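You operate a simulated robot arm through the tools that you are given. There is no shell and no other tool. Be economical: measure what you need, move in short steps, check, and stop when the job is done.

Carry out the task below with a simulated two-armed robot. There is one attempt and no reset: what you move stays moved.

Task
Bleed the air line and move the hose plug to the green coupler.
Fine: shut the blue valve, red tap wide open till the line gauge reads zero, shut it; blue valve open again last.

Only the result counts: the job must be done as asked and must still hold three seconds after the hand-in. Knocking over, shifting, dropping, spilling or breaking anything else fails it.

Robot
Two 7-joint arms with two-finger parallel grippers on one trunk, on a base that drives. Base frame: it is fixed to the floor where the robot stands at the start and does not move with it; the origin is under the middle of the robot, x ahead of it, y to its left, z up. Units: mm, rad, N and s.
The left shoulder is at the start at [60, 189, 1228], the right one opposite. With the tool pointing down near the work surface each hand reaches from about 100 to 640 mm from the robot's upright axis, wherever it stands, measured 20 degrees to its own side. Places, roughly: blue valve [400, -300, 800]; drawer latch [-200, -200, 700]; green coupler [0, -200, 800]; left wall switch [800, 900, 1400]; line gauge [100, -400, 1300]; middle wall switch [800, 700, 1400]; pressure knob [200, -300, 1200]; red compressor switch [600, -300, 900]; red fan switch [-200, -300, 1000]; red tap [200, -200, 1000]; right wall switch [900, 400, 1400]; shaker lever [-500, -200, 900]; yellow valve [400, -200, 400]. Payload 3.43 kg a hand.
The tool frame of a hand sits at the grasp point between the pads (the TCP): z along the fingers, y along the line on which they close. The tips reach 30 mm beyond it. The gripper opens to 94 mm. The fingers are 28 mm wide and 10 mm thick; the gripper's body (50 by 96 mm) begins 55 mm behind the TCP.
Orientation is told as [roll, pitch, yaw] about the base's x, y, z axes, in that order, counted from this pose: with the fingers straight down and closing along the base's y, the tool's x points along the base's -x, its y along +y and its z along -z.

Tools
- The arms move only by the tool servo_tool. It takes "left_commands", "right_commands" or both (then of equal length, played together; a hand with none holds still); each is text: rows parted by semicolons, each of 6 numbers parted by spaces: the shift along the tool's x, y, z in mm, then the turn, a rotation vector about the tool's x, y, z in degrees. In form: dx dy dz wx wy wz; .... A call has 1 to 10 rows; each row is the pose to reach, as a shift and turn from the pose commanded when the call began, along the tool's axes at that moment. "left_grip" and "right_grip" are, for a hand that has rows, the opening, from 0 (shut) to 1 (fully open), set as the call begins (left out, the last holds). Rows are played at 5 a second. More than 50 mm and 0.15 rad between two rows, or a gripper value outside its range, and nothing of the call is played. Where a pose cannot be reached the arm comes as near as it can. A force on the tool above 90 N (or 10 N above the force at the start of the call, whichever is more), or a blocked arm, ends the call early, and 0.2 s more pass. Each finger travels about 153 mm/s and halts on what it meets, pressing with about 32 N; the grip force reading is that of the motor and also rises with nothing between the fingers. The clock runs only during rows and for 0.2 s after the last one: add rows that repeat a pose to give the fingers time. It gives the time, the measured TCP pose, the force on the tool (base axes), the opening and the grip force at its end, in the units of the frame above (readings bear some noise), with the torque about the TCP (base axes, N m) and any sound that the robot's microphone picked up.
- Cameras (640 x 400 px; columns grow to the right, rows downward): "scene" is now at [-45.8, -61.7, 1760.1]; the picture's right is [-0.97, -0.23, 0.00], its down [-0.20, 0.86, -0.46] and it looks along [0.10, -0.45, -0.89] (base axes); focal length 286 px, centre (320, 200). "left" rides on the left gripper at [76, -14, -103] in its tool frame; the picture's right is [0.18, 0.98, 0.00], its down [-0.75, 0.14, -0.64] and it looks along [-0.63, 0.12, 0.77] (tool axes); focal length 243 px, centre (320, 200). "right" rides on the right gripper at [76, 14, -103] in its tool frame; the picture's right is [-0.18, 0.98, 0.00], its down [-0.75, -0.14, -0.64] and it looks along [-0.63, -0.12, 0.77] (tool axes); focal length 243 px, centre (320, 200). There is no depth. A picture from a camera that has moved, and an enlarged one, comes with that camera's place and axes in the base frame and with its lens.
- snapshot(camera): a new picture of that camera. No time passes.
- move_column(by): slides the trunk up (or, below 0, down) by that many mm; the arms and the scene camera ride with it, the base frame stays. It gives what a move gives, with no picture.
- base_move(legs): drives the robot by 1 to 6 legs, each [ahead, left, turn to the left] in mm, mm and rad, along the robot's own axes; the way and the turn of a leg run together, so that a leg with both is an arc; at most 1500 mm and 3.142 rad a leg. The arms and the cameras ride along, it lands a little off, and it stops where it bumps. It gives what a move gives.
- pan_tilt(pan, tilt): turns the head with the scene camera to pan (to the left, within 1.501 rad either way) and tilt (down, from -0.506 to 1.204), counted from straight ahead of the robot. It gives what a move gives.
- enlarge(camera, box): a new picture of the part [left, top, right, bottom] of that camera's present view, enlarged. No time passes.
- sign_off(): hands the job in; it is judged then, once.

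Work in short steps. Places have to be worked out from the pictures, the camera data and where the tool is seen: move nearer, look again, correct. Check each grasp and each placing, and mend what went wrong. You have 120 turns and 108 pictures in all, those below and enlarged ones among them. Open the grippers and draw the arms clear of the work before you hand the job in, unless the task says otherwise; then end with one line.

The tools are called after ">>>" as name(argument=value, ...) on one line, values as JSON. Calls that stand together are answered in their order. servo_tool: Moves the arms, as the interface text tells. Its arguments: {"type":"object","properties":{"left_commands":{"type":"string"},"left_grip":{"type":"number"},"right_commands":{"type":"string"},"right_grip":{"type":"number"}},"required":[]} The other tools are called the same way: move_column (by) slides the trunk up or down; base_move (legs) drives the base; pan_tilt (pan, tilt) turns the head that bears the scene camera; snapshot (camera) takes a picture; enlarge (camera, box) takes an enlarged picture of a part of a camera's view; sign_off () hands the job in.

At the start:

```text
time: 0.0
left_tcp_pos: [406.9, -72.3, 1168.4]
left_tool_rot: [-0.001, -0.002, 0.0]
left_wrist_force: [0.1, 0.0, -1.2]
left_wrist_torque: [0.0, -0.03, -0.01]
left_gripper_width: 94.1
left_gripper_force: 0.1
right_tcp_pos: [327.0, -346.8, 1185.9]
right_tool_rot: [0.0, 0.001, 0.0]
right_wrist_force: [0.3, 0.4, -0.5]
right_wrist_torque: [-0.05, 0.01, 0.03]
right_gripper_width: 94.1
right_gripper_force: 0.0
trunk travel left (down, up): [-900.0, 90.0]
robot x, y, heading: [2.0, -0.7, -0.0]
head pan, tilt: [-1.342, 1.093]
```

scene: 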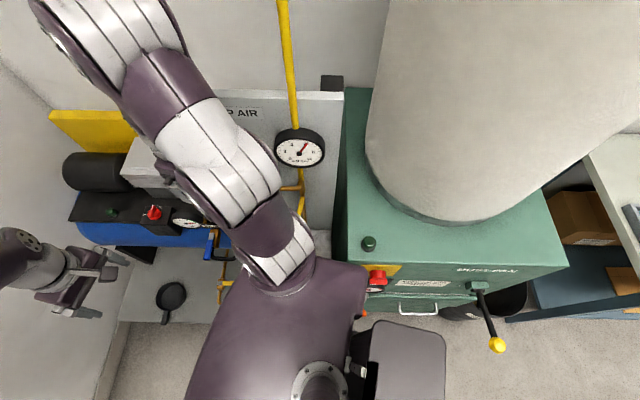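
right: 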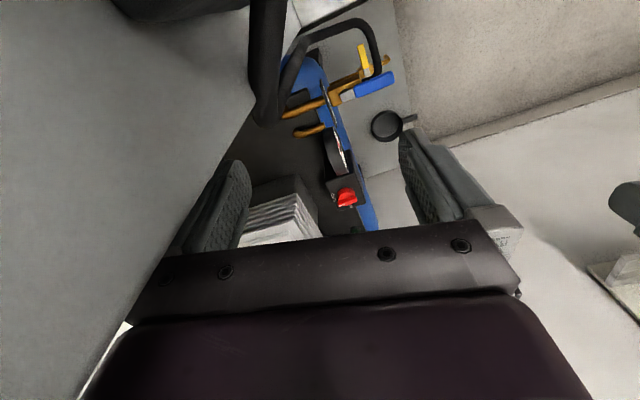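
left: 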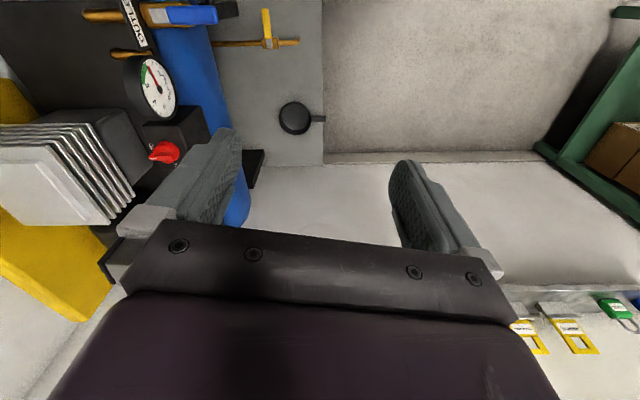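

The right arm blocks the middle of the scene view. I look at the details in enlarged pictures first.

>>> enlarge(camera="scene", box=[40, 80, 360, 330])

>>> enlarge(camera="right", box=[230, 0, 430, 240])

>>> enlarge(camera="left", box=[80, 0, 340, 170])

```text
1.60 times, centred on (200, 205) of scene
camera zoom: at [-45.8, -61.7, 1760.1], right [-0.97, -0.23, 0.0], down [-0.2, 0.86, -0.46], along [0.1, -0.45, -0.89], focal length 458 px, centre (512, 192)
```

zoom: 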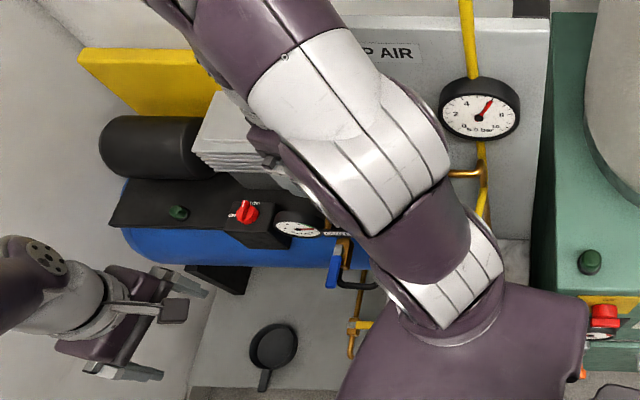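

```text
1.67 times, centred on (330, 120) of right
camera zoom: at [250.1, -332.6, 1289.1], right [0.18, 0.98, 0.0], down [0.75, -0.14, 0.64], along [0.63, -0.12, -0.77], focal length 404 px, centre (303, 333)
```

zoom: 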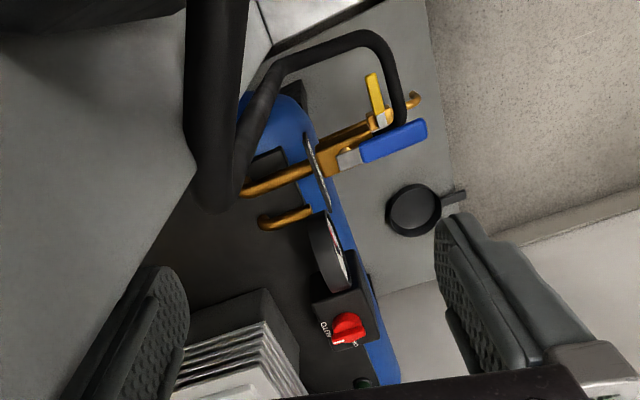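

```text
2.35 times, centred on (210, 85) of left
camera zoom: at [330.4, -87.6, 1271.7], right [-0.18, 0.98, 0.0], down [0.75, 0.14, 0.64], along [0.63, 0.12, -0.77], focal length 571 px, centre (579, 471)
```

zoom: 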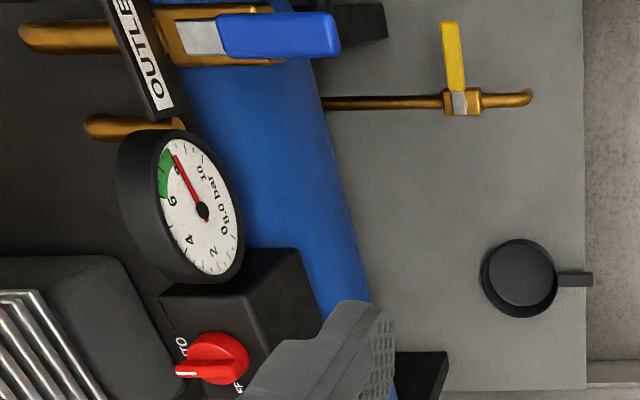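

I need to face the panel with the arms. First I check the free floor to the left and ahead.

>>> pan_tilt(pan=1.2, tilt=0.7)

>>> snapshot(camera="scene")

>>> pan_tilt(pan=0.2, tilt=0.6)

>>> snapshot(camera="scene")

>>> pan_tilt(pan=-1.45, tilt=0.6)

>>> snapshot(camera="scene")

```text
time: 2.3
left_tcp_pos: [406.4, -73.0, 1170.0]
left_tool_rot: [0.0, 0.0, 0.0]
left_wrist_force: [0.4, 0.8, 0.1]
left_wrist_torque: [-0.02, 0.01, 0.01]
left_gripper_width: 94.2
left_gripper_force: 0.1
right_tcp_pos: [327.1, -346.8, 1185.5]
right_tool_rot: [0.001, 0.001, -0.001]
right_wrist_force: [-0.3, 0.4, -0.6]
right_wrist_torque: [-0.03, -0.02, 0.0]
right_gripper_width: 93.8
right_gripper_force: 0.1
trunk travel left (down, up): [-900.0, 90.0]
robot x, y, heading: [1.2, -1.2, 0.006]
head pan, tilt: [1.201, 0.7]
```

```text
101 pictures are left
camera scene: at [-29.5, 79.4, 1789.7], right [0.93, -0.36, 0.0], down [-0.23, -0.6, -0.76], along [0.28, 0.71, -0.64], focal length 286 px, centre (320, 200)
```

scene: 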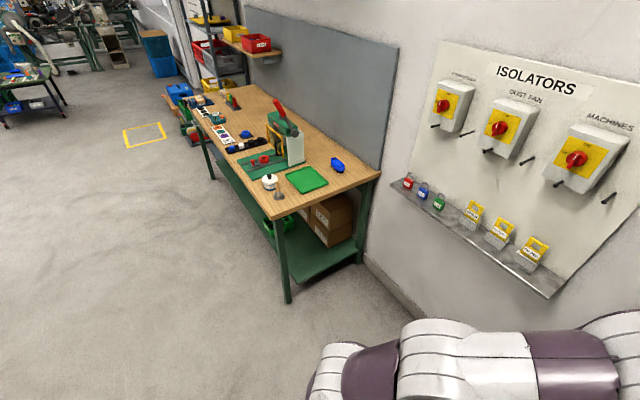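

```text
time: 3.6
left_tcp_pos: [406.5, -72.8, 1169.6]
left_tool_rot: [0.001, 0.0, 0.0]
left_wrist_force: [-0.5, 0.2, 0.4]
left_wrist_torque: [0.02, 0.02, -0.01]
left_gripper_width: 93.9
left_gripper_force: 0.0
right_tcp_pos: [327.5, -345.9, 1184.6]
right_tool_rot: [-0.002, 0.0, 0.001]
right_wrist_force: [-0.7, 0.0, 0.3]
right_wrist_torque: [0.03, 0.02, 0.0]
right_gripper_width: 93.9
right_gripper_force: 0.0
trunk travel left (down, up): [-900.0, 90.0]
robot x, y, heading: [-2.0, -3.2, -0.0]
head pan, tilt: [0.201, 0.6]
```

```text
100 pictures are left
camera scene: at [26.4, 18.0, 1798.3], right [0.2, -0.98, 0.0], down [-0.55, -0.11, -0.82], along [0.81, 0.17, -0.57], focal length 286 px, centre (320, 200)
```

scene: 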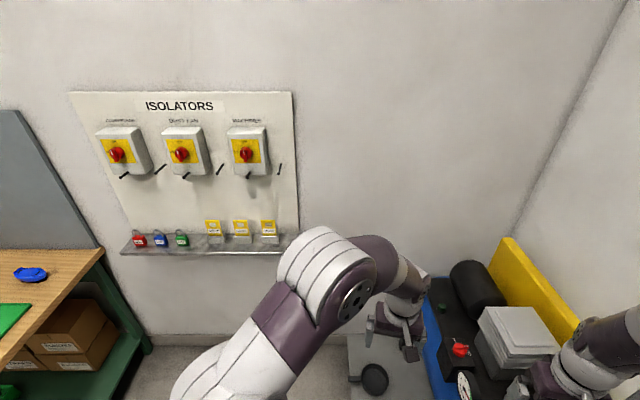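

```text
time: 5.3
left_tcp_pos: [407.2, -71.9, 1168.6]
left_tool_rot: [0.001, 0.001, -0.001]
left_wrist_force: [0.1, -0.3, 0.3]
left_wrist_torque: [-0.03, 0.0, 0.02]
left_gripper_width: 93.8
left_gripper_force: 0.1
right_tcp_pos: [326.0, -345.2, 1185.9]
right_tool_rot: [0.001, 0.0, 0.0]
right_wrist_force: [-0.4, 0.3, -0.2]
right_wrist_torque: [-0.02, 0.0, -0.03]
right_gripper_width: 93.8
right_gripper_force: 0.0
trunk travel left (down, up): [-900.0, 90.0]
robot x, y, heading: [-2.0, -2.6, 0.001]
head pan, tilt: [-1.45, 0.6]
```

```text
99 pictures are left
camera scene: at [-49.6, -87.5, 1798.3], right [-0.99, -0.12, 0.0], down [-0.07, 0.56, -0.83], along [0.1, -0.82, -0.56], focal length 286 px, centre (320, 200)
```

scene: 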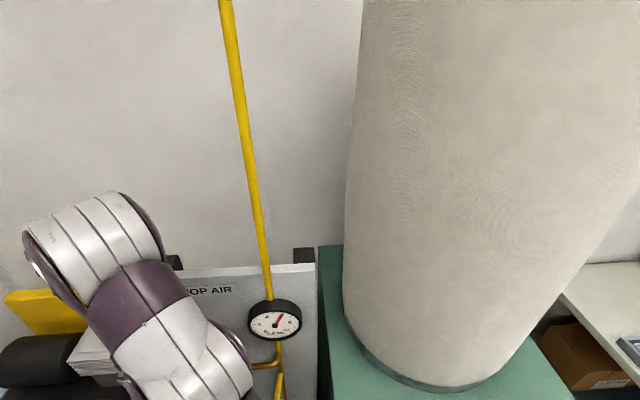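

Floor to the left is free. I back away to the left in a small step first, with the arms unmoved, watching for contact.

>>> base_move(legs=[[0, 150, 0]])

>>> snapshot(camera="right")

```text
time: 6.6
left_tcp_pos: [406.6, 75.7, 1168.6]
left_tool_rot: [0.002, 0.001, -0.001]
left_wrist_force: [0.0, -1.3, -0.1]
left_wrist_torque: [0.02, -0.01, -0.02]
left_gripper_width: 93.9
left_gripper_force: 0.0
right_tcp_pos: [326.0, -198.2, 1184.8]
right_tool_rot: [0.0, 0.0, -0.003]
right_wrist_force: [1.2, 0.0, 0.3]
right_wrist_torque: [0.0, -0.03, -0.01]
right_gripper_width: 94.0
right_gripper_force: 0.0
trunk travel left (down, up): [-900.0, 90.0]
robot x, y, heading: [-1.9, 151.7, -0.003]
head pan, tilt: [-1.45, 0.6]
```

```text
98 pictures are left
camera right: at [249.7, -184.3, 1288.3], right [0.19, 0.98, 0.0], down [0.75, -0.14, 0.64], along [0.63, -0.12, -0.77], focal length 243 px, centre (320, 200)
```

right: 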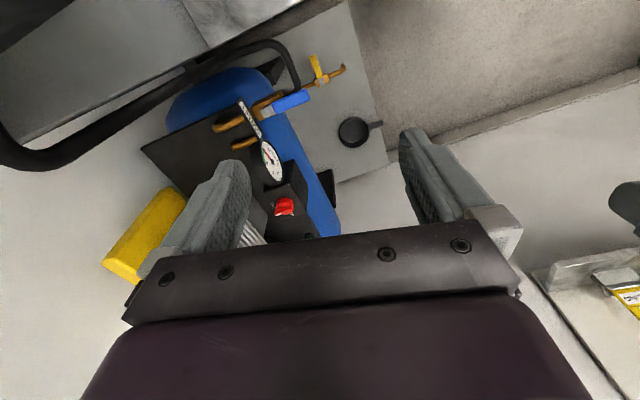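

No contact. I drive further left and turn right to face the panel.

>>> base_move(legs=[[0, 450, 0], [0, 0, -1.571], [0, 150, 0]])

>>> pan_tilt(pan=0, tilt=0.75)

>>> snapshot(camera="scene")

```text
time: 14.1
left_tcp_pos: [73.7, 185.4, 1168.5]
left_tool_rot: [0.002, -0.001, -1.586]
left_wrist_force: [-0.4, -0.7, -0.2]
left_wrist_torque: [-0.03, -0.01, 0.0]
left_gripper_width: 94.0
left_gripper_force: 0.0
right_tcp_pos: [-198.5, 269.7, 1184.6]
right_tool_rot: [0.002, 0.0, -1.586]
right_wrist_force: [0.5, -0.1, -0.3]
right_wrist_torque: [-0.02, -0.01, -0.04]
right_gripper_width: 94.1
right_gripper_force: 0.0
trunk travel left (down, up): [-900.0, 90.0]
robot x, y, heading: [157.5, 590.5, -1.591]
head pan, tilt: [-1.45, 0.6]
```

```text
time: 15.7
left_tcp_pos: [75.4, 185.7, 1168.8]
left_tool_rot: [0.001, 0.001, -1.587]
left_wrist_force: [0.2, 0.5, 0.1]
left_wrist_torque: [-0.04, 0.0, 0.03]
left_gripper_width: 94.1
left_gripper_force: 0.0
right_tcp_pos: [-197.8, 268.2, 1186.3]
right_tool_rot: [0.001, 0.0, -1.586]
right_wrist_force: [0.2, -0.3, 0.1]
right_wrist_torque: [0.01, 0.03, 0.01]
right_gripper_width: 93.9
right_gripper_force: 0.1
trunk travel left (down, up): [-900.0, 90.0]
robot x, y, heading: [153.6, 585.1, -1.582]
head pan, tilt: [0.0, 0.75]
```

```text
97 pictures are left
camera scene: at [153.1, 567.9, 1785.4], right [-1.0, 0.02, 0.0], down [0.01, 0.68, -0.73], along [-0.01, -0.73, -0.68], focal length 286 px, centre (320, 200)
```

scene: 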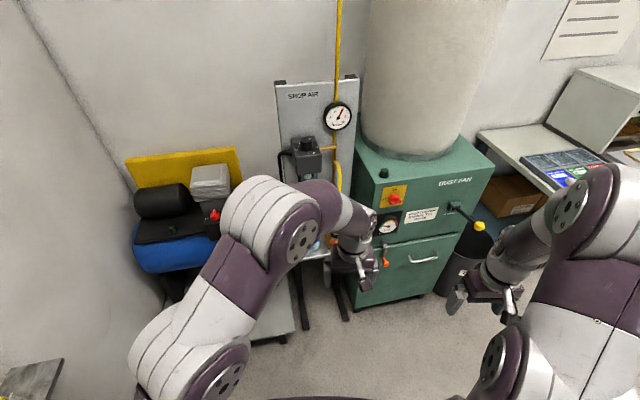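

The panel is in view now; the left arm hides it. I move the left hand out to the robot's left.

>>> servo_tool(left_commands="0 50 0 0 0 0; 0 100 0 0 0 0; 0 150 0 0 0 0; 0 200 0 0 0 0; 0 250 0 0 0 0; 0 300 0 0 0 0; 0 350 0 0 0 0")

>>> snapshot(camera="scene")

```text
time: 17.3
left_tcp_pos: [430.7, 179.8, 1168.7]
left_tool_rot: [-0.003, -0.001, -1.589]
left_wrist_force: [0.4, -0.6, -0.6]
left_wrist_torque: [-0.01, 0.02, -0.03]
left_gripper_width: 94.1
left_gripper_force: 0.1
right_tcp_pos: [-194.2, 268.6, 1186.0]
right_tool_rot: [-0.002, 0.0, -1.586]
right_wrist_force: [0.6, 0.0, 0.0]
right_wrist_torque: [0.0, 0.07, 0.0]
right_gripper_width: 93.9
right_gripper_force: 0.0
trunk travel left (down, up): [-900.0, 90.0]
robot x, y, heading: [149.2, 591.5, -1.589]
head pan, tilt: [0.0, 0.75]
```

```text
96 pictures are left
camera scene: at [156.0, 567.9, 1785.4], right [-1.0, 0.02, 0.0], down [0.01, 0.68, -0.73], along [-0.01, -0.73, -0.68], focal length 286 px, centre (320, 200)
```

scene: 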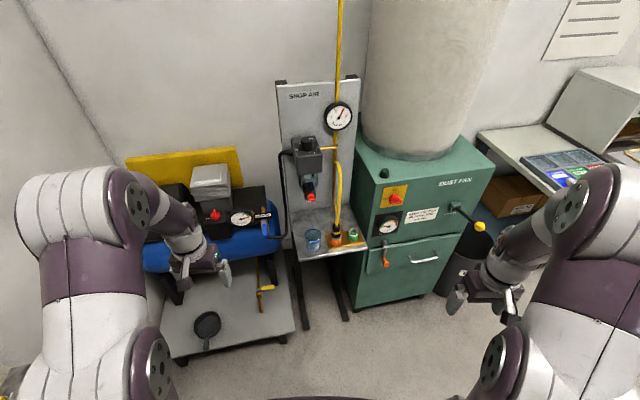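

>>> enlarge(camera="scene", box=[260, 60, 420, 160])

>>> enlarge(camera="scene", box=[270, 150, 430, 280])

>>> enlarge(camera="scene", box=[140, 150, 300, 350])

```text
4.00 times, centred on (340, 110) of scene
camera zoom: at [156.0, 567.9, 1785.4], right [-1.0, 0.02, 0.0], down [0.01, 0.68, -0.73], along [-0.01, -0.73, -0.68], focal length 1145 px, centre (240, 560)
```

zoom: 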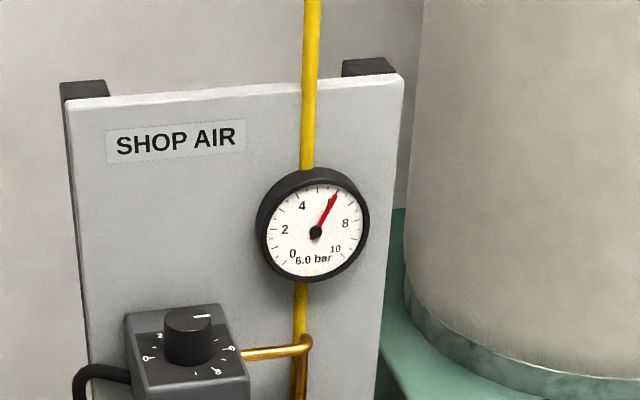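

```text
3.08 times, centred on (350, 215) of scene
camera zoom: at [156.0, 567.9, 1785.4], right [-1.0, 0.02, 0.0], down [0.01, 0.68, -0.73], along [-0.01, -0.73, -0.68], focal length 880 px, centre (228, 154)
```

zoom: 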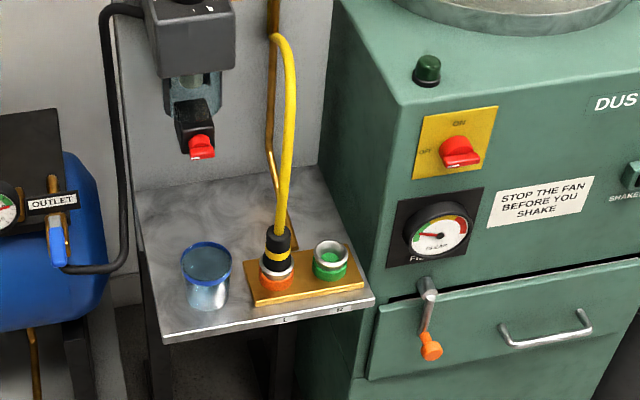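

```text
2.00 times, centred on (220, 250) of scene
camera zoom: at [156.0, 567.9, 1785.4], right [-1.0, 0.02, 0.0], down [0.01, 0.68, -0.73], along [-0.01, -0.73, -0.68], focal length 572 px, centre (520, 100)
```

zoom: 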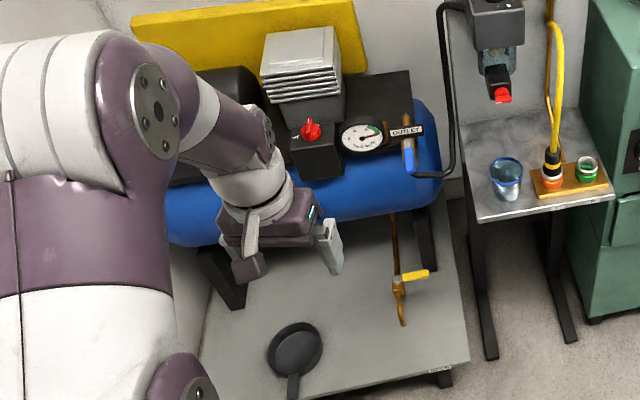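

I can see the red tap (drain tap under the regulator, above a beaker), the plug in the orange coupler, and the green coupler to its right. The blue lever on the compressor outlet looks in line with its pipe (open). I drive nearer.

>>> base_move(legs=[[220, 0, 0.015]])

>>> snapshot(camera="left")

>>> snapshot(camera="scene")

```text
time: 19.0
left_tcp_pos: [431.8, -35.2, 1171.2]
left_tool_rot: [0.001, -0.003, -1.571]
left_wrist_force: [0.2, 0.1, 0.0]
left_wrist_torque: [-0.02, -0.04, 0.02]
left_gripper_width: 93.7
left_gripper_force: 0.0
right_tcp_pos: [-193.7, 45.1, 1186.9]
right_tool_rot: [0.0, -0.002, -1.572]
right_wrist_force: [1.4, -0.2, 0.0]
right_wrist_torque: [0.0, 0.02, -0.02]
right_gripper_width: 93.9
right_gripper_force: 0.1
trunk travel left (down, up): [-900.0, 90.0]
robot x, y, heading: [150.2, 370.0, -1.577]
head pan, tilt: [0.0, 0.75]
```

```text
92 pictures are left
camera left: at [418.2, 41.3, 1273.5], right [0.98, 0.18, 0.0], down [0.14, -0.75, 0.64], along [0.12, -0.63, -0.77], focal length 243 px, centre (320, 200)
```

left: 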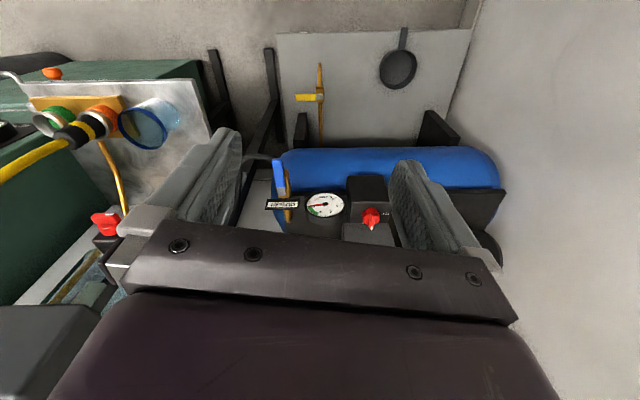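

```text
91 pictures are left
camera scene: at [151.8, 350.3, 1785.5], right [-1.0, 0.0, 0.0], down [0.0, 0.68, -0.73], along [0.0, -0.73, -0.68], focal length 286 px, centre (320, 200)
```

scene: 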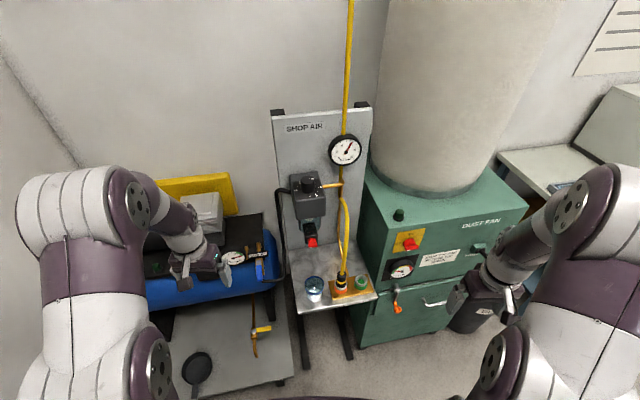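

>>> enlarge(camera="left", box=[240, 130, 360, 230])

>>> enlarge(camera="scene", box=[210, 200, 340, 310])

>>> enlarge(camera="scene", box=[270, 160, 400, 310])

```text
4.00 times, centred on (300, 180) of left
camera zoom: at [418.2, 41.3, 1273.5], right [0.98, 0.18, 0.0], down [0.14, -0.75, 0.64], along [0.12, -0.63, -0.77], focal length 970 px, centre (400, 280)
```

zoom: 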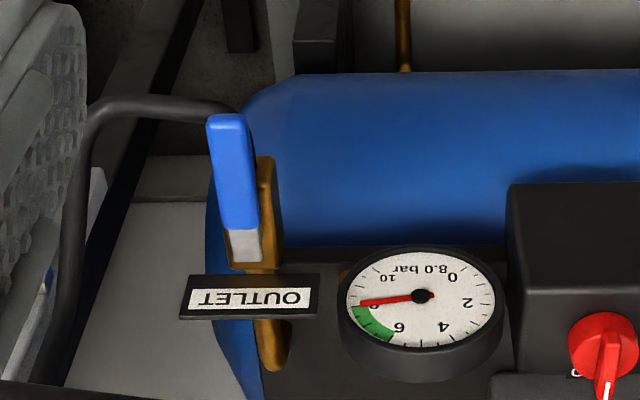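

```text
3.64 times, centred on (275, 255) of scene
camera zoom: at [151.8, 350.3, 1785.5], right [-1.0, 0.0, 0.0], down [0.0, 0.68, -0.73], along [0.0, -0.73, -0.68], focal length 1041 px, centre (484, 0)
```

zoom: 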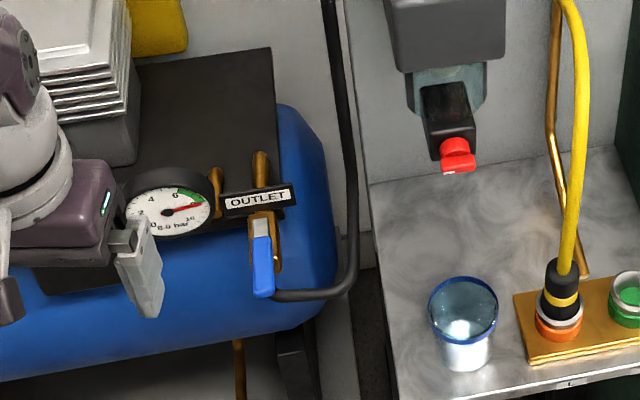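

```text
2.67 times, centred on (335, 235) of scene
camera zoom: at [151.8, 350.3, 1785.5], right [-1.0, 0.0, 0.0], down [0.0, 0.68, -0.73], along [0.0, -0.73, -0.68], focal length 763 px, centre (280, 107)
```

zoom: 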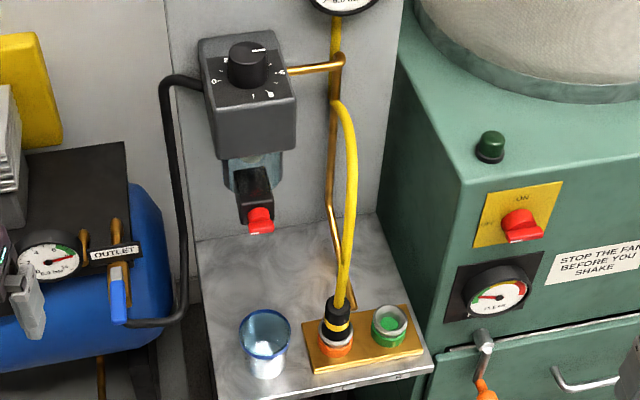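

Triangulating: the blue lever's tip is near (380, -229, 835) and its root near (396, -315, 834); it lies horizontally along the pipe, so the valve is open. I drive 110 mm nearer and bring the left hand above it with the fingers half closed.

>>> base_move(legs=[[110, 0, 0]])

>>> servo_tool(left_commands="0 -40 40 0 0 0; -20 -40 80 0 0 0; -40 -40 120 0 0 0; -60 -40 160 0 0 0; -80 -40 200 0 0 0; -95 -40 230 0 0 0; -95 -40 230 0 0 0", left_grip=0.5)

>>> snapshot(camera="left")

>>> snapshot(camera="scene")

```text
time: 20.2
left_tcp_pos: [432.2, -144.0, 1171.8]
left_tool_rot: [-0.002, -0.002, -1.572]
left_wrist_force: [-0.5, -0.1, -0.3]
left_wrist_torque: [-0.01, -0.01, 0.0]
left_gripper_width: 93.9
left_gripper_force: 0.1
right_tcp_pos: [-194.5, -64.3, 1186.4]
right_tool_rot: [0.0, -0.003, -1.571]
right_wrist_force: [-0.1, 0.9, 0.8]
right_wrist_torque: [-0.02, 0.0, -0.04]
right_gripper_width: 94.1
right_gripper_force: 0.0
trunk travel left (down, up): [-900.0, 90.0]
robot x, y, heading: [151.3, 259.2, -1.575]
head pan, tilt: [0.0, 0.75]
```

```text
refused: row 1 steps farther than a row can; nothing moved
```

```text
87 pictures are left
camera left: at [417.9, -68.2, 1273.6], right [0.98, 0.18, 0.0], down [0.14, -0.75, 0.64], along [0.12, -0.63, -0.77], focal length 243 px, centre (320, 200)
```

left: 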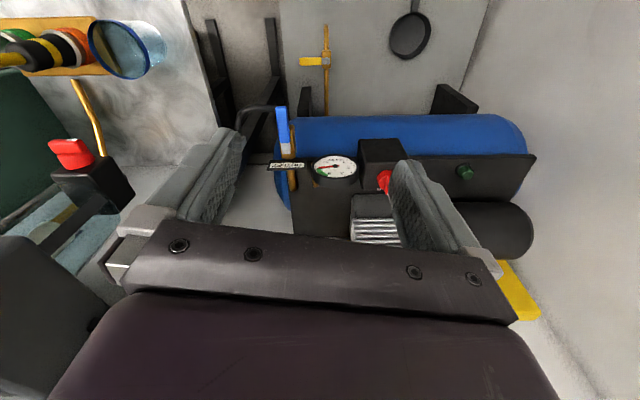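

```text
86 pictures are left
camera scene: at [151.6, 240.9, 1785.5], right [-1.0, 0.0, 0.0], down [0.0, 0.68, -0.73], along [0.0, -0.73, -0.68], focal length 286 px, centre (320, 200)
```

scene: 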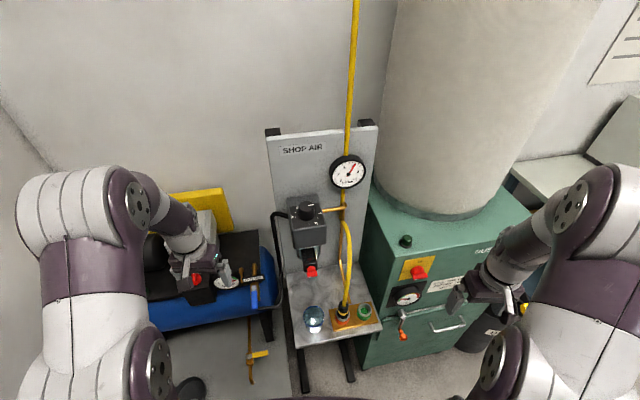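

A row step was too long, so I redo it with shorter steps.

>>> servo_tool(left_commands="0 -40 0 0 0 0; -20 -40 40 0 0 0; -40 -40 80 0 0 0; -60 -40 120 0 0 0; -80 -40 160 0 0 0; -90 -40 200 0 0 0; -95 -40 240 0 0 0; -95 -40 240 0 0 0", left_grip=0.5)

>>> snapshot(camera="left")

```text
time: 22.0
left_tcp_pos: [391.2, -239.3, 929.1]
left_tool_rot: [0.0, -0.001, -1.573]
left_wrist_force: [-0.7, 0.0, -0.6]
left_wrist_torque: [0.0, 0.04, -0.01]
left_gripper_width: 46.9
left_gripper_force: 0.0
right_tcp_pos: [-195.9, -65.5, 1186.3]
right_tool_rot: [-0.001, 0.0, -1.574]
right_wrist_force: [1.1, 0.1, 0.1]
right_wrist_torque: [0.0, 0.0, -0.01]
right_gripper_width: 93.9
right_gripper_force: 0.1
trunk travel left (down, up): [-900.0, 90.0]
robot x, y, heading: [155.9, 259.4, -1.571]
head pan, tilt: [0.0, 0.75]
```

```text
85 pictures are left
camera left: at [377.6, -164.5, 1032.2], right [0.98, 0.18, 0.0], down [0.14, -0.75, 0.64], along [0.12, -0.63, -0.77], focal length 243 px, centre (320, 200)
```

left: 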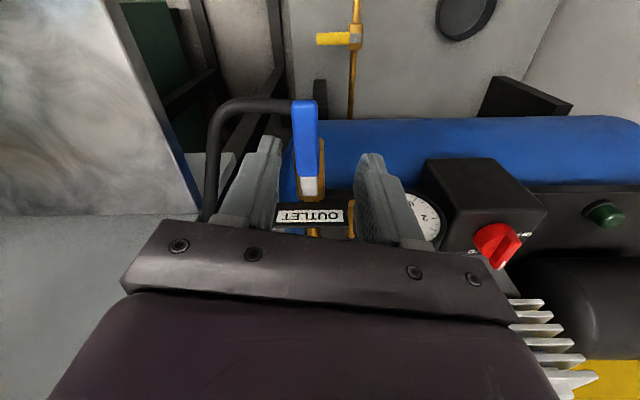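

The lever points from about (396,-314) to (378,-232) at z≈835. I yaw slightly to match it and descend to straddle it.

>>> servo_tool(left_commands="-5 -3 20 0 0 -6; -9 -7 40 0 0 -11; -9 -7 60 0 0 -11; -9 -7 74 0 0 -11; -9 -7 74 0 0 -11")

>>> snapshot(camera="left")

>>> enlarge(camera="scene", box=[190, 210, 320, 340])

```text
time: 23.2
left_tcp_pos: [384.0, -248.9, 857.9]
left_tool_rot: [-0.001, -0.001, -1.381]
left_wrist_force: [0.5, 0.1, -0.3]
left_wrist_torque: [0.0, -0.01, 0.01]
left_gripper_width: 46.9
left_gripper_force: 0.0
right_tcp_pos: [-194.7, -65.3, 1185.0]
right_tool_rot: [-0.001, 0.001, -1.573]
right_wrist_force: [0.4, 0.2, 0.2]
right_wrist_torque: [-0.02, -0.02, -0.01]
right_gripper_width: 93.8
right_gripper_force: 0.0
trunk travel left (down, up): [-900.0, 90.0]
robot x, y, heading: [153.2, 260.6, -1.57]
head pan, tilt: [0.0, 0.75]
```

```text
84 pictures are left
camera left: at [355.5, -178.4, 960.0], right [0.93, 0.37, 0.0], down [0.28, -0.71, 0.64], along [0.24, -0.6, -0.77], focal length 243 px, centre (320, 200)
```

left: 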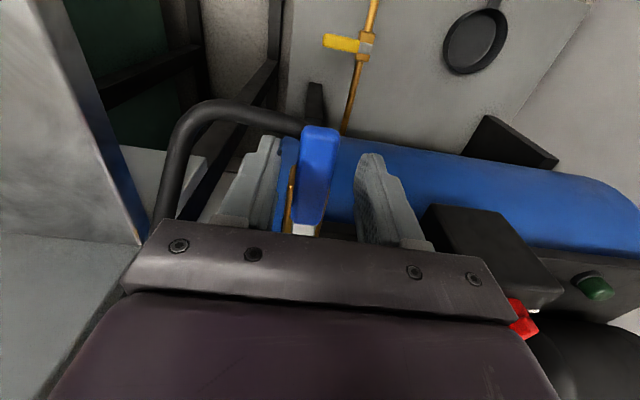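

```text
3.08 times, centred on (255, 275) of scene
camera zoom: at [151.5, 238.3, 1785.4], right [-1.0, 0.0, 0.0], down [0.0, 0.68, -0.73], along [0.0, -0.73, -0.68], focal length 880 px, centre (520, -31)
```

zoom: 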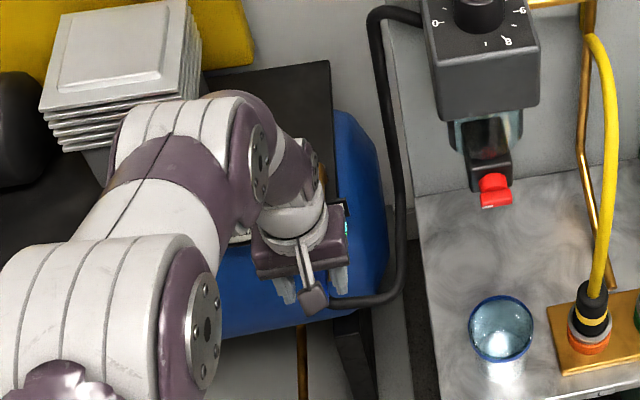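

The lever lies between the fingers. I narrow the gap, lower a bit, and push it gently toward +x to feel which way it turns.

>>> servo_tool(left_commands="0 0 8 0 0 0; 0 0 8 0 0 0; 0 5 8 0 0 0; 0 10 8 0 0 0; 0 14 8 0 0 0; 0 18 8 0 0 0", left_grip=0.33)

>>> snapshot(camera="left")

```text
time: 24.6
left_tcp_pos: [402.6, -246.9, 847.8]
left_tool_rot: [-0.001, 0.0, -1.381]
left_wrist_force: [-2.1, 0.6, -0.9]
left_wrist_torque: [0.03, 0.05, -0.01]
left_gripper_width: 32.3
left_gripper_force: 0.5
right_tcp_pos: [-194.7, -66.1, 1185.4]
right_tool_rot: [0.0, 0.0, -1.573]
right_wrist_force: [0.3, 0.9, -0.4]
right_wrist_torque: [0.02, -0.02, 0.0]
right_gripper_width: 94.2
right_gripper_force: 0.0
trunk travel left (down, up): [-900.0, 90.0]
robot x, y, heading: [154.8, 258.3, -1.572]
head pan, tilt: [0.0, 0.75]
```

```text
82 pictures are left
camera left: at [373.3, -175.3, 950.5], right [0.93, 0.37, 0.0], down [0.28, -0.71, 0.64], along [0.24, -0.6, -0.77], focal length 243 px, centre (320, 200)
```

left: 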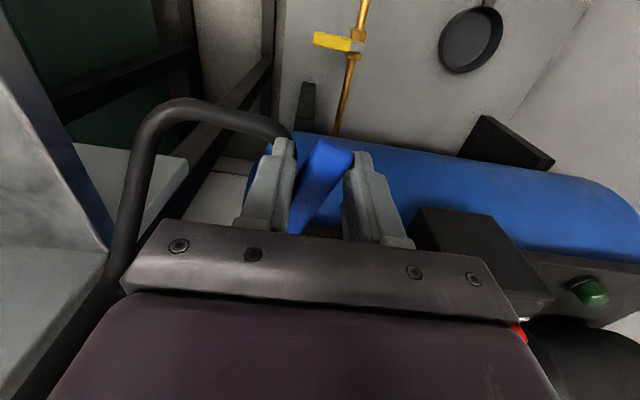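

The lever follows at about 2 N, so shutting is toward +x. To keep the fingers off the compressor gauge I continue with the closed fingers as a pusher: lift, shut, and go down on the lever's -x side.

>>> servo_tool(left_commands="0 0 0 0 0 0; 0 0 -40 0 0 0; 0 0 -60 0 0 0; 0 -40 -60 0 0 0", left_grip=0.5)

>>> servo_tool(left_commands="0 0 0 0 0 0; 0 0 0 0 0 0; 0 0 30 0 0 0; 0 0 60 0 0 0; 0 0 60 0 0 0", left_grip=0)

>>> snapshot(camera="left")

```text
time: 25.6
left_tcp_pos: [361.8, -255.8, 907.0]
left_tool_rot: [0.001, 0.0, -1.38]
left_wrist_force: [0.0, 0.2, 0.2]
left_wrist_torque: [-0.01, 0.02, -0.01]
left_gripper_width: 46.8
left_gripper_force: 0.1
right_tcp_pos: [-196.4, -66.8, 1185.2]
right_tool_rot: [0.002, 0.001, -1.572]
right_wrist_force: [-0.1, -0.5, 0.1]
right_wrist_torque: [0.01, -0.03, 0.0]
right_gripper_width: 94.0
right_gripper_force: 0.0
trunk travel left (down, up): [-900.0, 90.0]
robot x, y, heading: [152.4, 259.6, -1.57]
head pan, tilt: [0.0, 0.75]
```

```text
time: 26.8
left_tcp_pos: [363.6, -253.0, 848.2]
left_tool_rot: [-0.001, -0.002, -1.381]
left_wrist_force: [0.3, 0.1, 0.0]
left_wrist_torque: [0.03, 0.0, 0.01]
left_gripper_width: 0.1
left_gripper_force: 32.3
right_tcp_pos: [-195.1, -65.0, 1184.8]
right_tool_rot: [0.0, 0.0, -1.572]
right_wrist_force: [0.0, 0.2, -0.9]
right_wrist_torque: [0.03, 0.0, -0.02]
right_gripper_width: 94.0
right_gripper_force: 0.1
trunk travel left (down, up): [-900.0, 90.0]
robot x, y, heading: [153.1, 263.2, -1.57]
head pan, tilt: [0.0, 0.75]
```

```text
81 pictures are left
camera left: at [335.1, -182.2, 951.5], right [0.93, 0.37, 0.0], down [0.28, -0.71, 0.64], along [0.24, -0.6, -0.77], focal length 243 px, centre (320, 200)
```

left: 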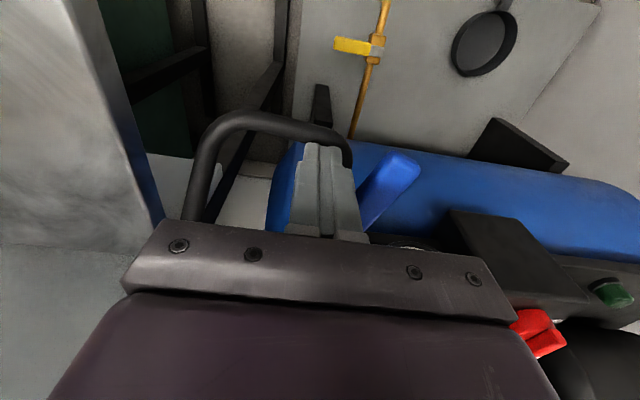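

The fingers are beside the lever; now the arc push through to the stop.

>>> servo_tool(left_commands="6 16 0 0 0 0; 6 33 0 0 0 0; 0 49 0 0 0 0; -8 63 0 0 0 0; -21 74 0 0 0 0; -28 78 0 0 0 0; -35 82 0 0 0 0; -40 84 0 0 0 0")

>>> snapshot(camera="left")

>>> enlarge(camera="scene", box=[190, 190, 370, 310])

```text
time: 28.6
left_tcp_pos: [451.4, -274.1, 847.4]
left_tool_rot: [0.0, 0.004, -1.38]
left_wrist_force: [-6.0, 13.2, 0.0]
left_wrist_torque: [0.12, -0.17, -0.08]
left_gripper_width: 0.0
left_gripper_force: 32.0
right_tcp_pos: [-195.5, -63.4, 1185.7]
right_tool_rot: [-0.001, -0.002, -1.573]
right_wrist_force: [0.5, -0.2, -0.4]
right_wrist_torque: [-0.01, 0.03, 0.04]
right_gripper_width: 93.9
right_gripper_force: 0.0
trunk travel left (down, up): [-900.0, 90.0]
robot x, y, heading: [149.2, 261.1, -1.573]
head pan, tilt: [0.0, 0.75]
```

```text
80 pictures are left
camera left: at [423.3, -202.8, 951.0], right [0.93, 0.37, 0.0], down [0.28, -0.72, 0.64], along [0.23, -0.59, -0.77], focal length 243 px, centre (320, 200)
```

left: 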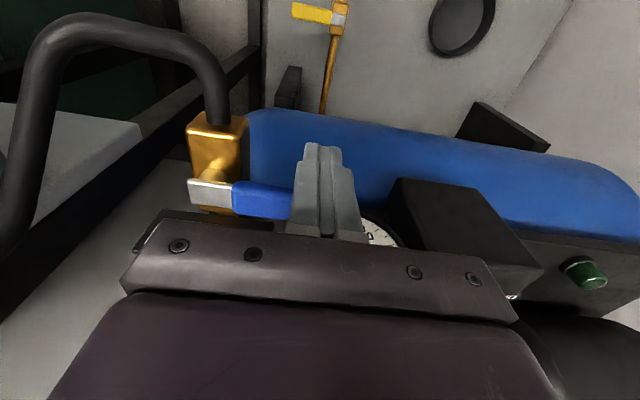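

```text
3.33 times, centred on (280, 250) of scene
camera zoom: at [150.4, 241.3, 1785.4], right [-1.0, 0.0, 0.0], down [0.0, 0.68, -0.73], along [0.0, -0.73, -0.68], focal length 954 px, centre (453, 33)
```

zoom: 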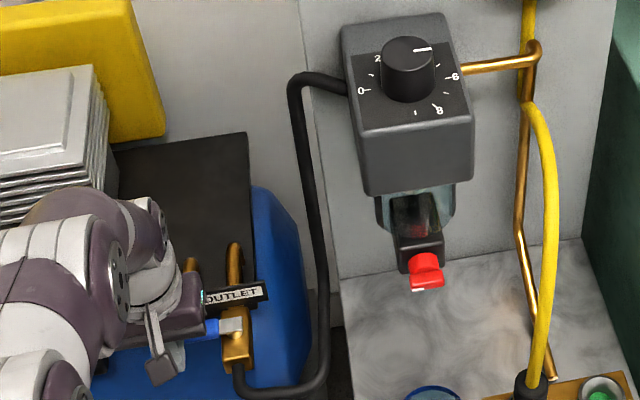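

The lever is at its crosswise stop (14 N). I retreat the left hand up and away, then look at the line gauge and the red tap.

>>> servo_tool(left_commands="15 -5 0 0 0 0; 30 -5 0 0 0 0; 40 -5 -45 0 0 0; 60 -5 -90 0 0 0; 80 -5 -130 0 0 0; 100 -5 -170 0 0 6; 120 -5 -200 0 0 11", left_grip=1)

>>> enlarge(camera="scene", box=[270, 140, 390, 290])

>>> snapshot(camera="left")

```text
time: 30.2
left_tcp_pos: [423.3, -157.0, 1047.7]
left_tool_rot: [0.0, -0.001, -1.575]
left_wrist_force: [-0.3, 0.6, 0.3]
left_wrist_torque: [-0.03, -0.03, 0.04]
left_gripper_width: 94.1
left_gripper_force: 0.2
right_tcp_pos: [-194.5, -64.4, 1186.3]
right_tool_rot: [0.0, -0.001, -1.572]
right_wrist_force: [0.2, -0.3, -0.4]
right_wrist_torque: [0.0, 0.02, 0.02]
right_gripper_width: 94.0
right_gripper_force: 0.1
trunk travel left (down, up): [-900.0, 90.0]
robot x, y, heading: [151.0, 261.8, -1.571]
head pan, tilt: [0.0, 0.75]
```

```text
2.67 times, centred on (330, 215) of scene
camera zoom: at [152.0, 239.5, 1785.4], right [-1.0, 0.0, 0.0], down [0.0, 0.68, -0.73], along [0.0, -0.73, -0.68], focal length 763 px, centre (293, 160)
```

zoom: 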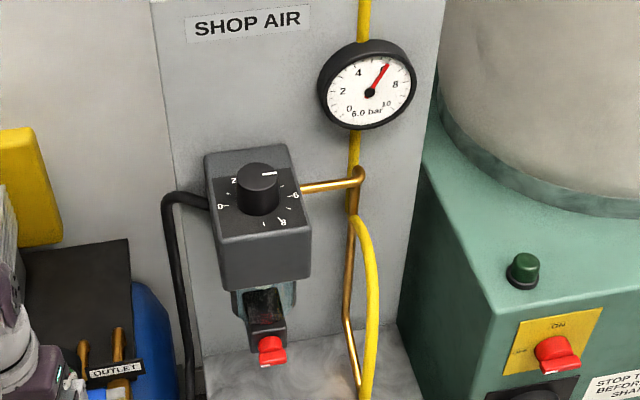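

```text
77 pictures are left
camera left: at [410.7, -81.7, 1151.4], right [0.98, 0.18, 0.0], down [0.14, -0.75, 0.64], along [0.12, -0.63, -0.77], focal length 243 px, centre (320, 200)
```

left: 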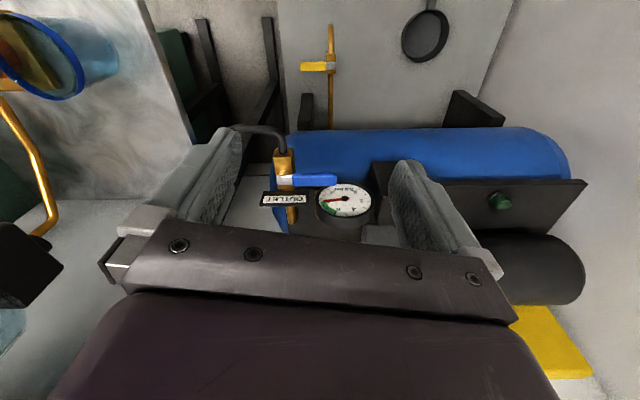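

The line gauge still shows 6 bar, as expected with the blue valve shut. For the red tap (handle about (174,-250,1036), facing me) I want the left fingers horizontal; I back off 200 mm and tilt the hand forward.

>>> base_move(legs=[[-200, 0, 0]])

>>> servo_tool(left_commands="0 -22 0 0 -8 0; 0 -44 0 0 -16 0; 0 -66 0 0 -24 0; 0 -88 0 0 -32 0; 0 -110 0 0 -40 0; 0 -132 0 0 -48 0; 0 -154 0 0 -56 0; 0 -176 0 0 -64 0; 0 -198 0 0 -72 0; 0 -230 0 0 -80 0")

>>> snapshot(camera="left")

>>> snapshot(camera="scene")

```text
time: 31.8
left_tcp_pos: [424.1, 45.4, 1047.6]
left_tool_rot: [0.0, 0.001, -1.574]
left_wrist_force: [1.2, 0.3, 0.4]
left_wrist_torque: [0.01, 0.0, -0.01]
left_gripper_width: 93.8
left_gripper_force: 0.1
right_tcp_pos: [-193.9, 137.3, 1185.3]
right_tool_rot: [0.001, 0.002, -1.574]
right_wrist_force: [0.4, -0.1, 0.5]
right_wrist_torque: [0.03, -0.03, 0.03]
right_gripper_width: 94.2
right_gripper_force: 0.1
trunk travel left (down, up): [-900.0, 90.0]
robot x, y, heading: [151.4, 465.8, -1.576]
head pan, tilt: [0.0, 0.75]
```

```text
time: 34.0
left_tcp_pos: [192.8, 49.3, 1047.9]
left_tool_rot: [0.01, -1.398, -1.584]
left_wrist_force: [-0.4, -0.2, 0.1]
left_wrist_torque: [0.0, 0.04, 0.01]
left_gripper_width: 93.5
left_gripper_force: 0.2
left hand out of reach, approached as far as the arm can: row 4, 5
right_tcp_pos: [-195.7, 138.5, 1184.3]
right_tool_rot: [0.001, 0.0, -1.571]
right_wrist_force: [-0.2, 0.2, 0.7]
right_wrist_torque: [-0.03, 0.03, 0.03]
right_gripper_width: 93.8
right_gripper_force: 0.0
trunk travel left (down, up): [-900.0, 90.0]
robot x, y, heading: [151.7, 462.7, -1.577]
head pan, tilt: [0.0, 0.75]
```

```text
76 pictures are left
camera left: at [178.0, 162.3, 991.5], right [0.98, 0.03, -0.18], down [0.14, 0.5, 0.85], along [0.11, -0.86, 0.49], focal length 243 px, centre (320, 200)
```

left: 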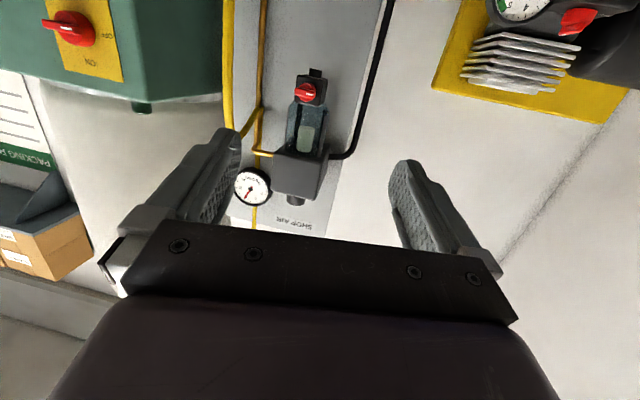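

```text
75 pictures are left
camera scene: at [149.8, 442.0, 1785.4], right [-1.0, 0.0, 0.0], down [0.0, 0.68, -0.73], along [0.0, -0.73, -0.68], focal length 286 px, centre (320, 200)
```

scene: 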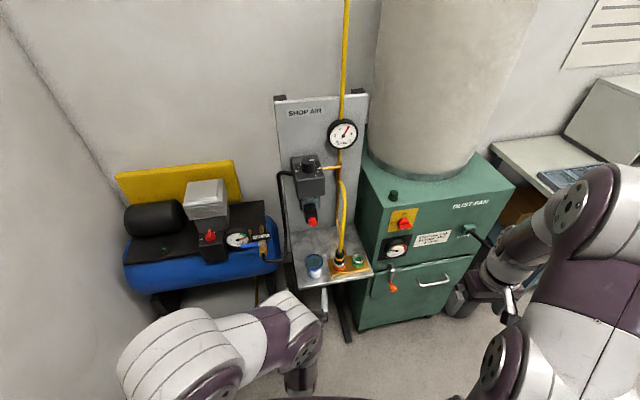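

The hand is horizontal. I enlarge the tap.

>>> enlarge(camera="left", box=[260, 50, 360, 120])

>>> enlarge(camera="scene", box=[285, 180, 345, 240])

```text
5.71 times, centred on (310, 85) of left
camera zoom: at [178.0, 162.3, 991.5], right [0.98, 0.03, -0.18], down [0.14, 0.5, 0.85], along [0.11, -0.86, 0.49], focal length 1386 px, centre (377, 857)
```

zoom: 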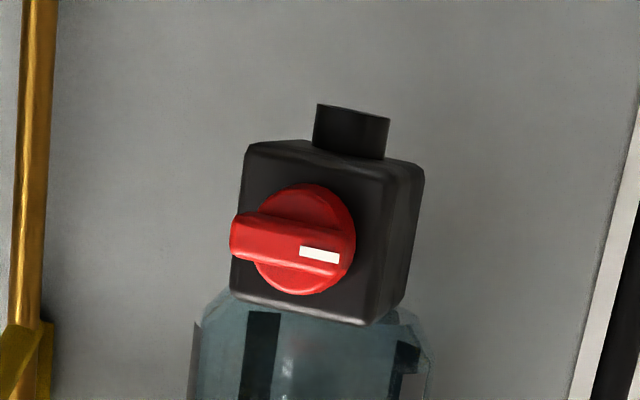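

```text
6.67 times, centred on (315, 210) of scene
camera zoom: at [149.8, 442.0, 1785.4], right [-1.0, 0.0, 0.0], down [0.0, 0.68, -0.73], along [0.0, -0.73, -0.68], focal length 1908 px, centre (353, 133)
```

zoom: 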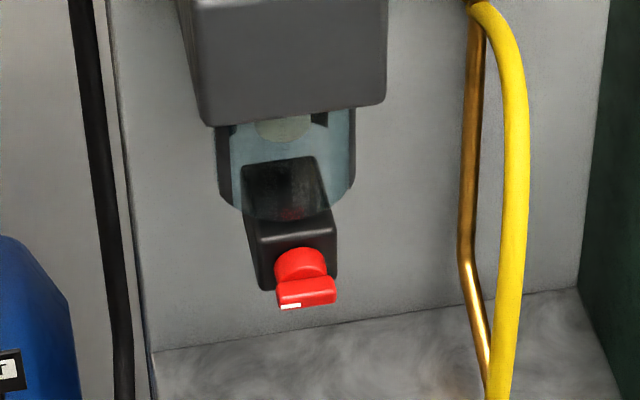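

The tap's bar handle is horizontal with centre near (174, -237, 1037), and the whole station is turned about 11° from the base axes. I drive 100 mm ahead and set the hand level, square to the panel, at a standoff.

>>> base_move(legs=[[100, 0, 0]])

>>> servo_tool(left_commands="0 -10 30 -4 -4 0; -3 -20 60 -8 -7 0; -6 -35 95 -11 -10 0; -6 -35 95 -11 -10 0", left_grip=0.6)

```text
time: 35.1
left_tcp_pos: [193.7, -50.2, 1047.5]
left_tool_rot: [0.0, -1.397, -1.574]
left_wrist_force: [-1.1, 0.3, -0.4]
left_wrist_torque: [-0.01, 0.01, 0.01]
left_gripper_width: 94.2
left_gripper_force: 0.0
right_tcp_pos: [-193.9, 39.5, 1185.6]
right_tool_rot: [0.0, -0.001, -1.572]
right_wrist_force: [-0.6, 0.4, -0.9]
right_wrist_torque: [0.01, -0.01, -0.02]
right_gripper_width: 94.1
right_gripper_force: 0.1
trunk travel left (down, up): [-900.0, 90.0]
robot x, y, heading: [153.5, 366.5, -1.57]
head pan, tilt: [0.0, 0.75]
```

```text
time: 36.1
left_tcp_pos: [159.8, -145.2, 1037.3]
left_tool_rot: [1.787, -1.553, 3.116]
left_wrist_force: [0.0, 0.4, 0.5]
left_wrist_torque: [0.0, 0.01, -0.01]
left_gripper_width: 56.4
left_gripper_force: 0.1
right_tcp_pos: [-194.6, 39.8, 1186.3]
right_tool_rot: [0.001, -0.001, -1.571]
right_wrist_force: [0.3, 0.0, 0.5]
right_wrist_torque: [-0.01, 0.01, -0.05]
right_gripper_width: 93.7
right_gripper_force: 0.1
trunk travel left (down, up): [-900.0, 90.0]
robot x, y, heading: [153.6, 364.2, -1.571]
head pan, tilt: [0.0, 0.75]
```

Reached. Now I roll the hand +90° about its own axis, so that the fingers close vertically on the bar.

>>> servo_tool(left_commands="0 0 0 0 0 8.4; 0 0 0 0 0 16.8; 0 0 0 0 0 25.2; 0 0 0 0 0 33.6; 0 0 0 0 0 42; 0 0 0 0 0 50; 0 0 0 0 0 58; 0 0 0 0 0 66; 0 0 0 0 0 74; 0 0 0 0 0 82")

>>> servo_tool(left_commands="0 0 0 0 0 7; 0 0 0 0 0 7")

>>> snapshot(camera="left")

>>> enlarge(camera="scene", box=[250, 160, 370, 280])

```text
time: 38.4
left_tcp_pos: [158.1, -144.3, 1037.9]
left_tool_rot: [1.571, -0.12, -2.952]
left_wrist_force: [0.1, 0.1, -0.8]
left_wrist_torque: [-0.05, -0.03, -0.01]
left_gripper_width: 56.3
left_gripper_force: 0.0
right_tcp_pos: [-193.6, 40.1, 1185.4]
right_tool_rot: [-0.001, -0.001, -1.572]
right_wrist_force: [0.1, 0.2, 1.2]
right_wrist_torque: [-0.04, 0.02, 0.0]
right_gripper_width: 94.0
right_gripper_force: 0.0
trunk travel left (down, up): [-900.0, 90.0]
robot x, y, heading: [150.6, 363.7, -1.572]
head pan, tilt: [0.0, 0.75]
```

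```text
time: 39.0
left_tcp_pos: [159.7, -143.9, 1037.5]
left_tool_rot: [1.573, 0.0, -2.952]
left_wrist_force: [0.4, -0.1, 0.0]
left_wrist_torque: [0.0, 0.0, 0.01]
left_gripper_width: 56.4
left_gripper_force: 0.1
right_tcp_pos: [-194.5, 39.6, 1185.8]
right_tool_rot: [0.001, 0.001, -1.571]
right_wrist_force: [-0.2, 0.9, 0.3]
right_wrist_torque: [0.01, -0.01, 0.01]
right_gripper_width: 94.0
right_gripper_force: 0.1
trunk travel left (down, up): [-900.0, 90.0]
robot x, y, heading: [151.3, 361.7, -1.572]
head pan, tilt: [0.0, 0.75]
```

```text
72 pictures are left
camera left: at [214.3, -30.4, 1024.3], right [0.18, 0.04, 0.98], down [-0.86, 0.49, 0.14], along [-0.47, -0.87, 0.12], focal length 243 px, centre (320, 200)
```

left: 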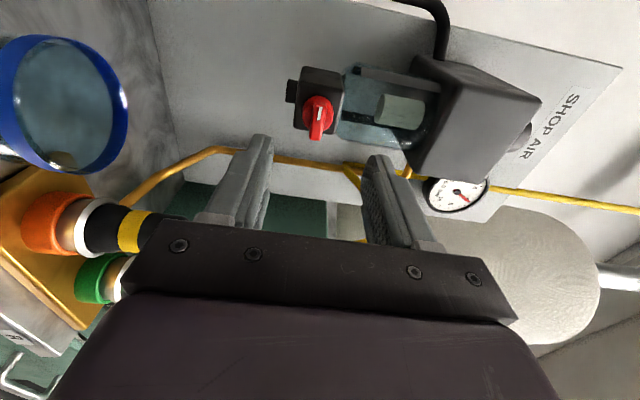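

```text
3.33 times, centred on (310, 220) of scene
camera zoom: at [151.8, 343.6, 1785.4], right [-1.0, 0.0, 0.0], down [0.0, 0.68, -0.73], along [0.0, -0.73, -0.68], focal length 954 px, centre (353, 133)
```

zoom: 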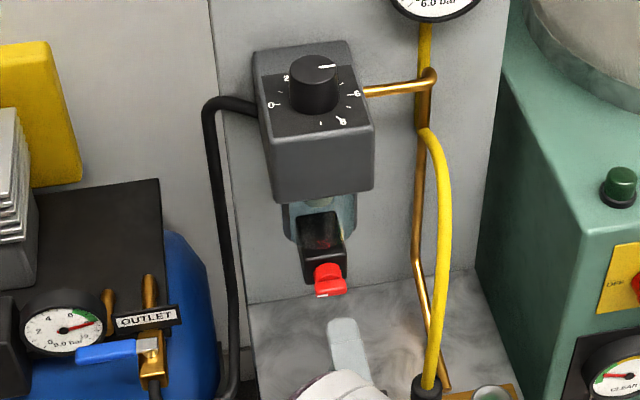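

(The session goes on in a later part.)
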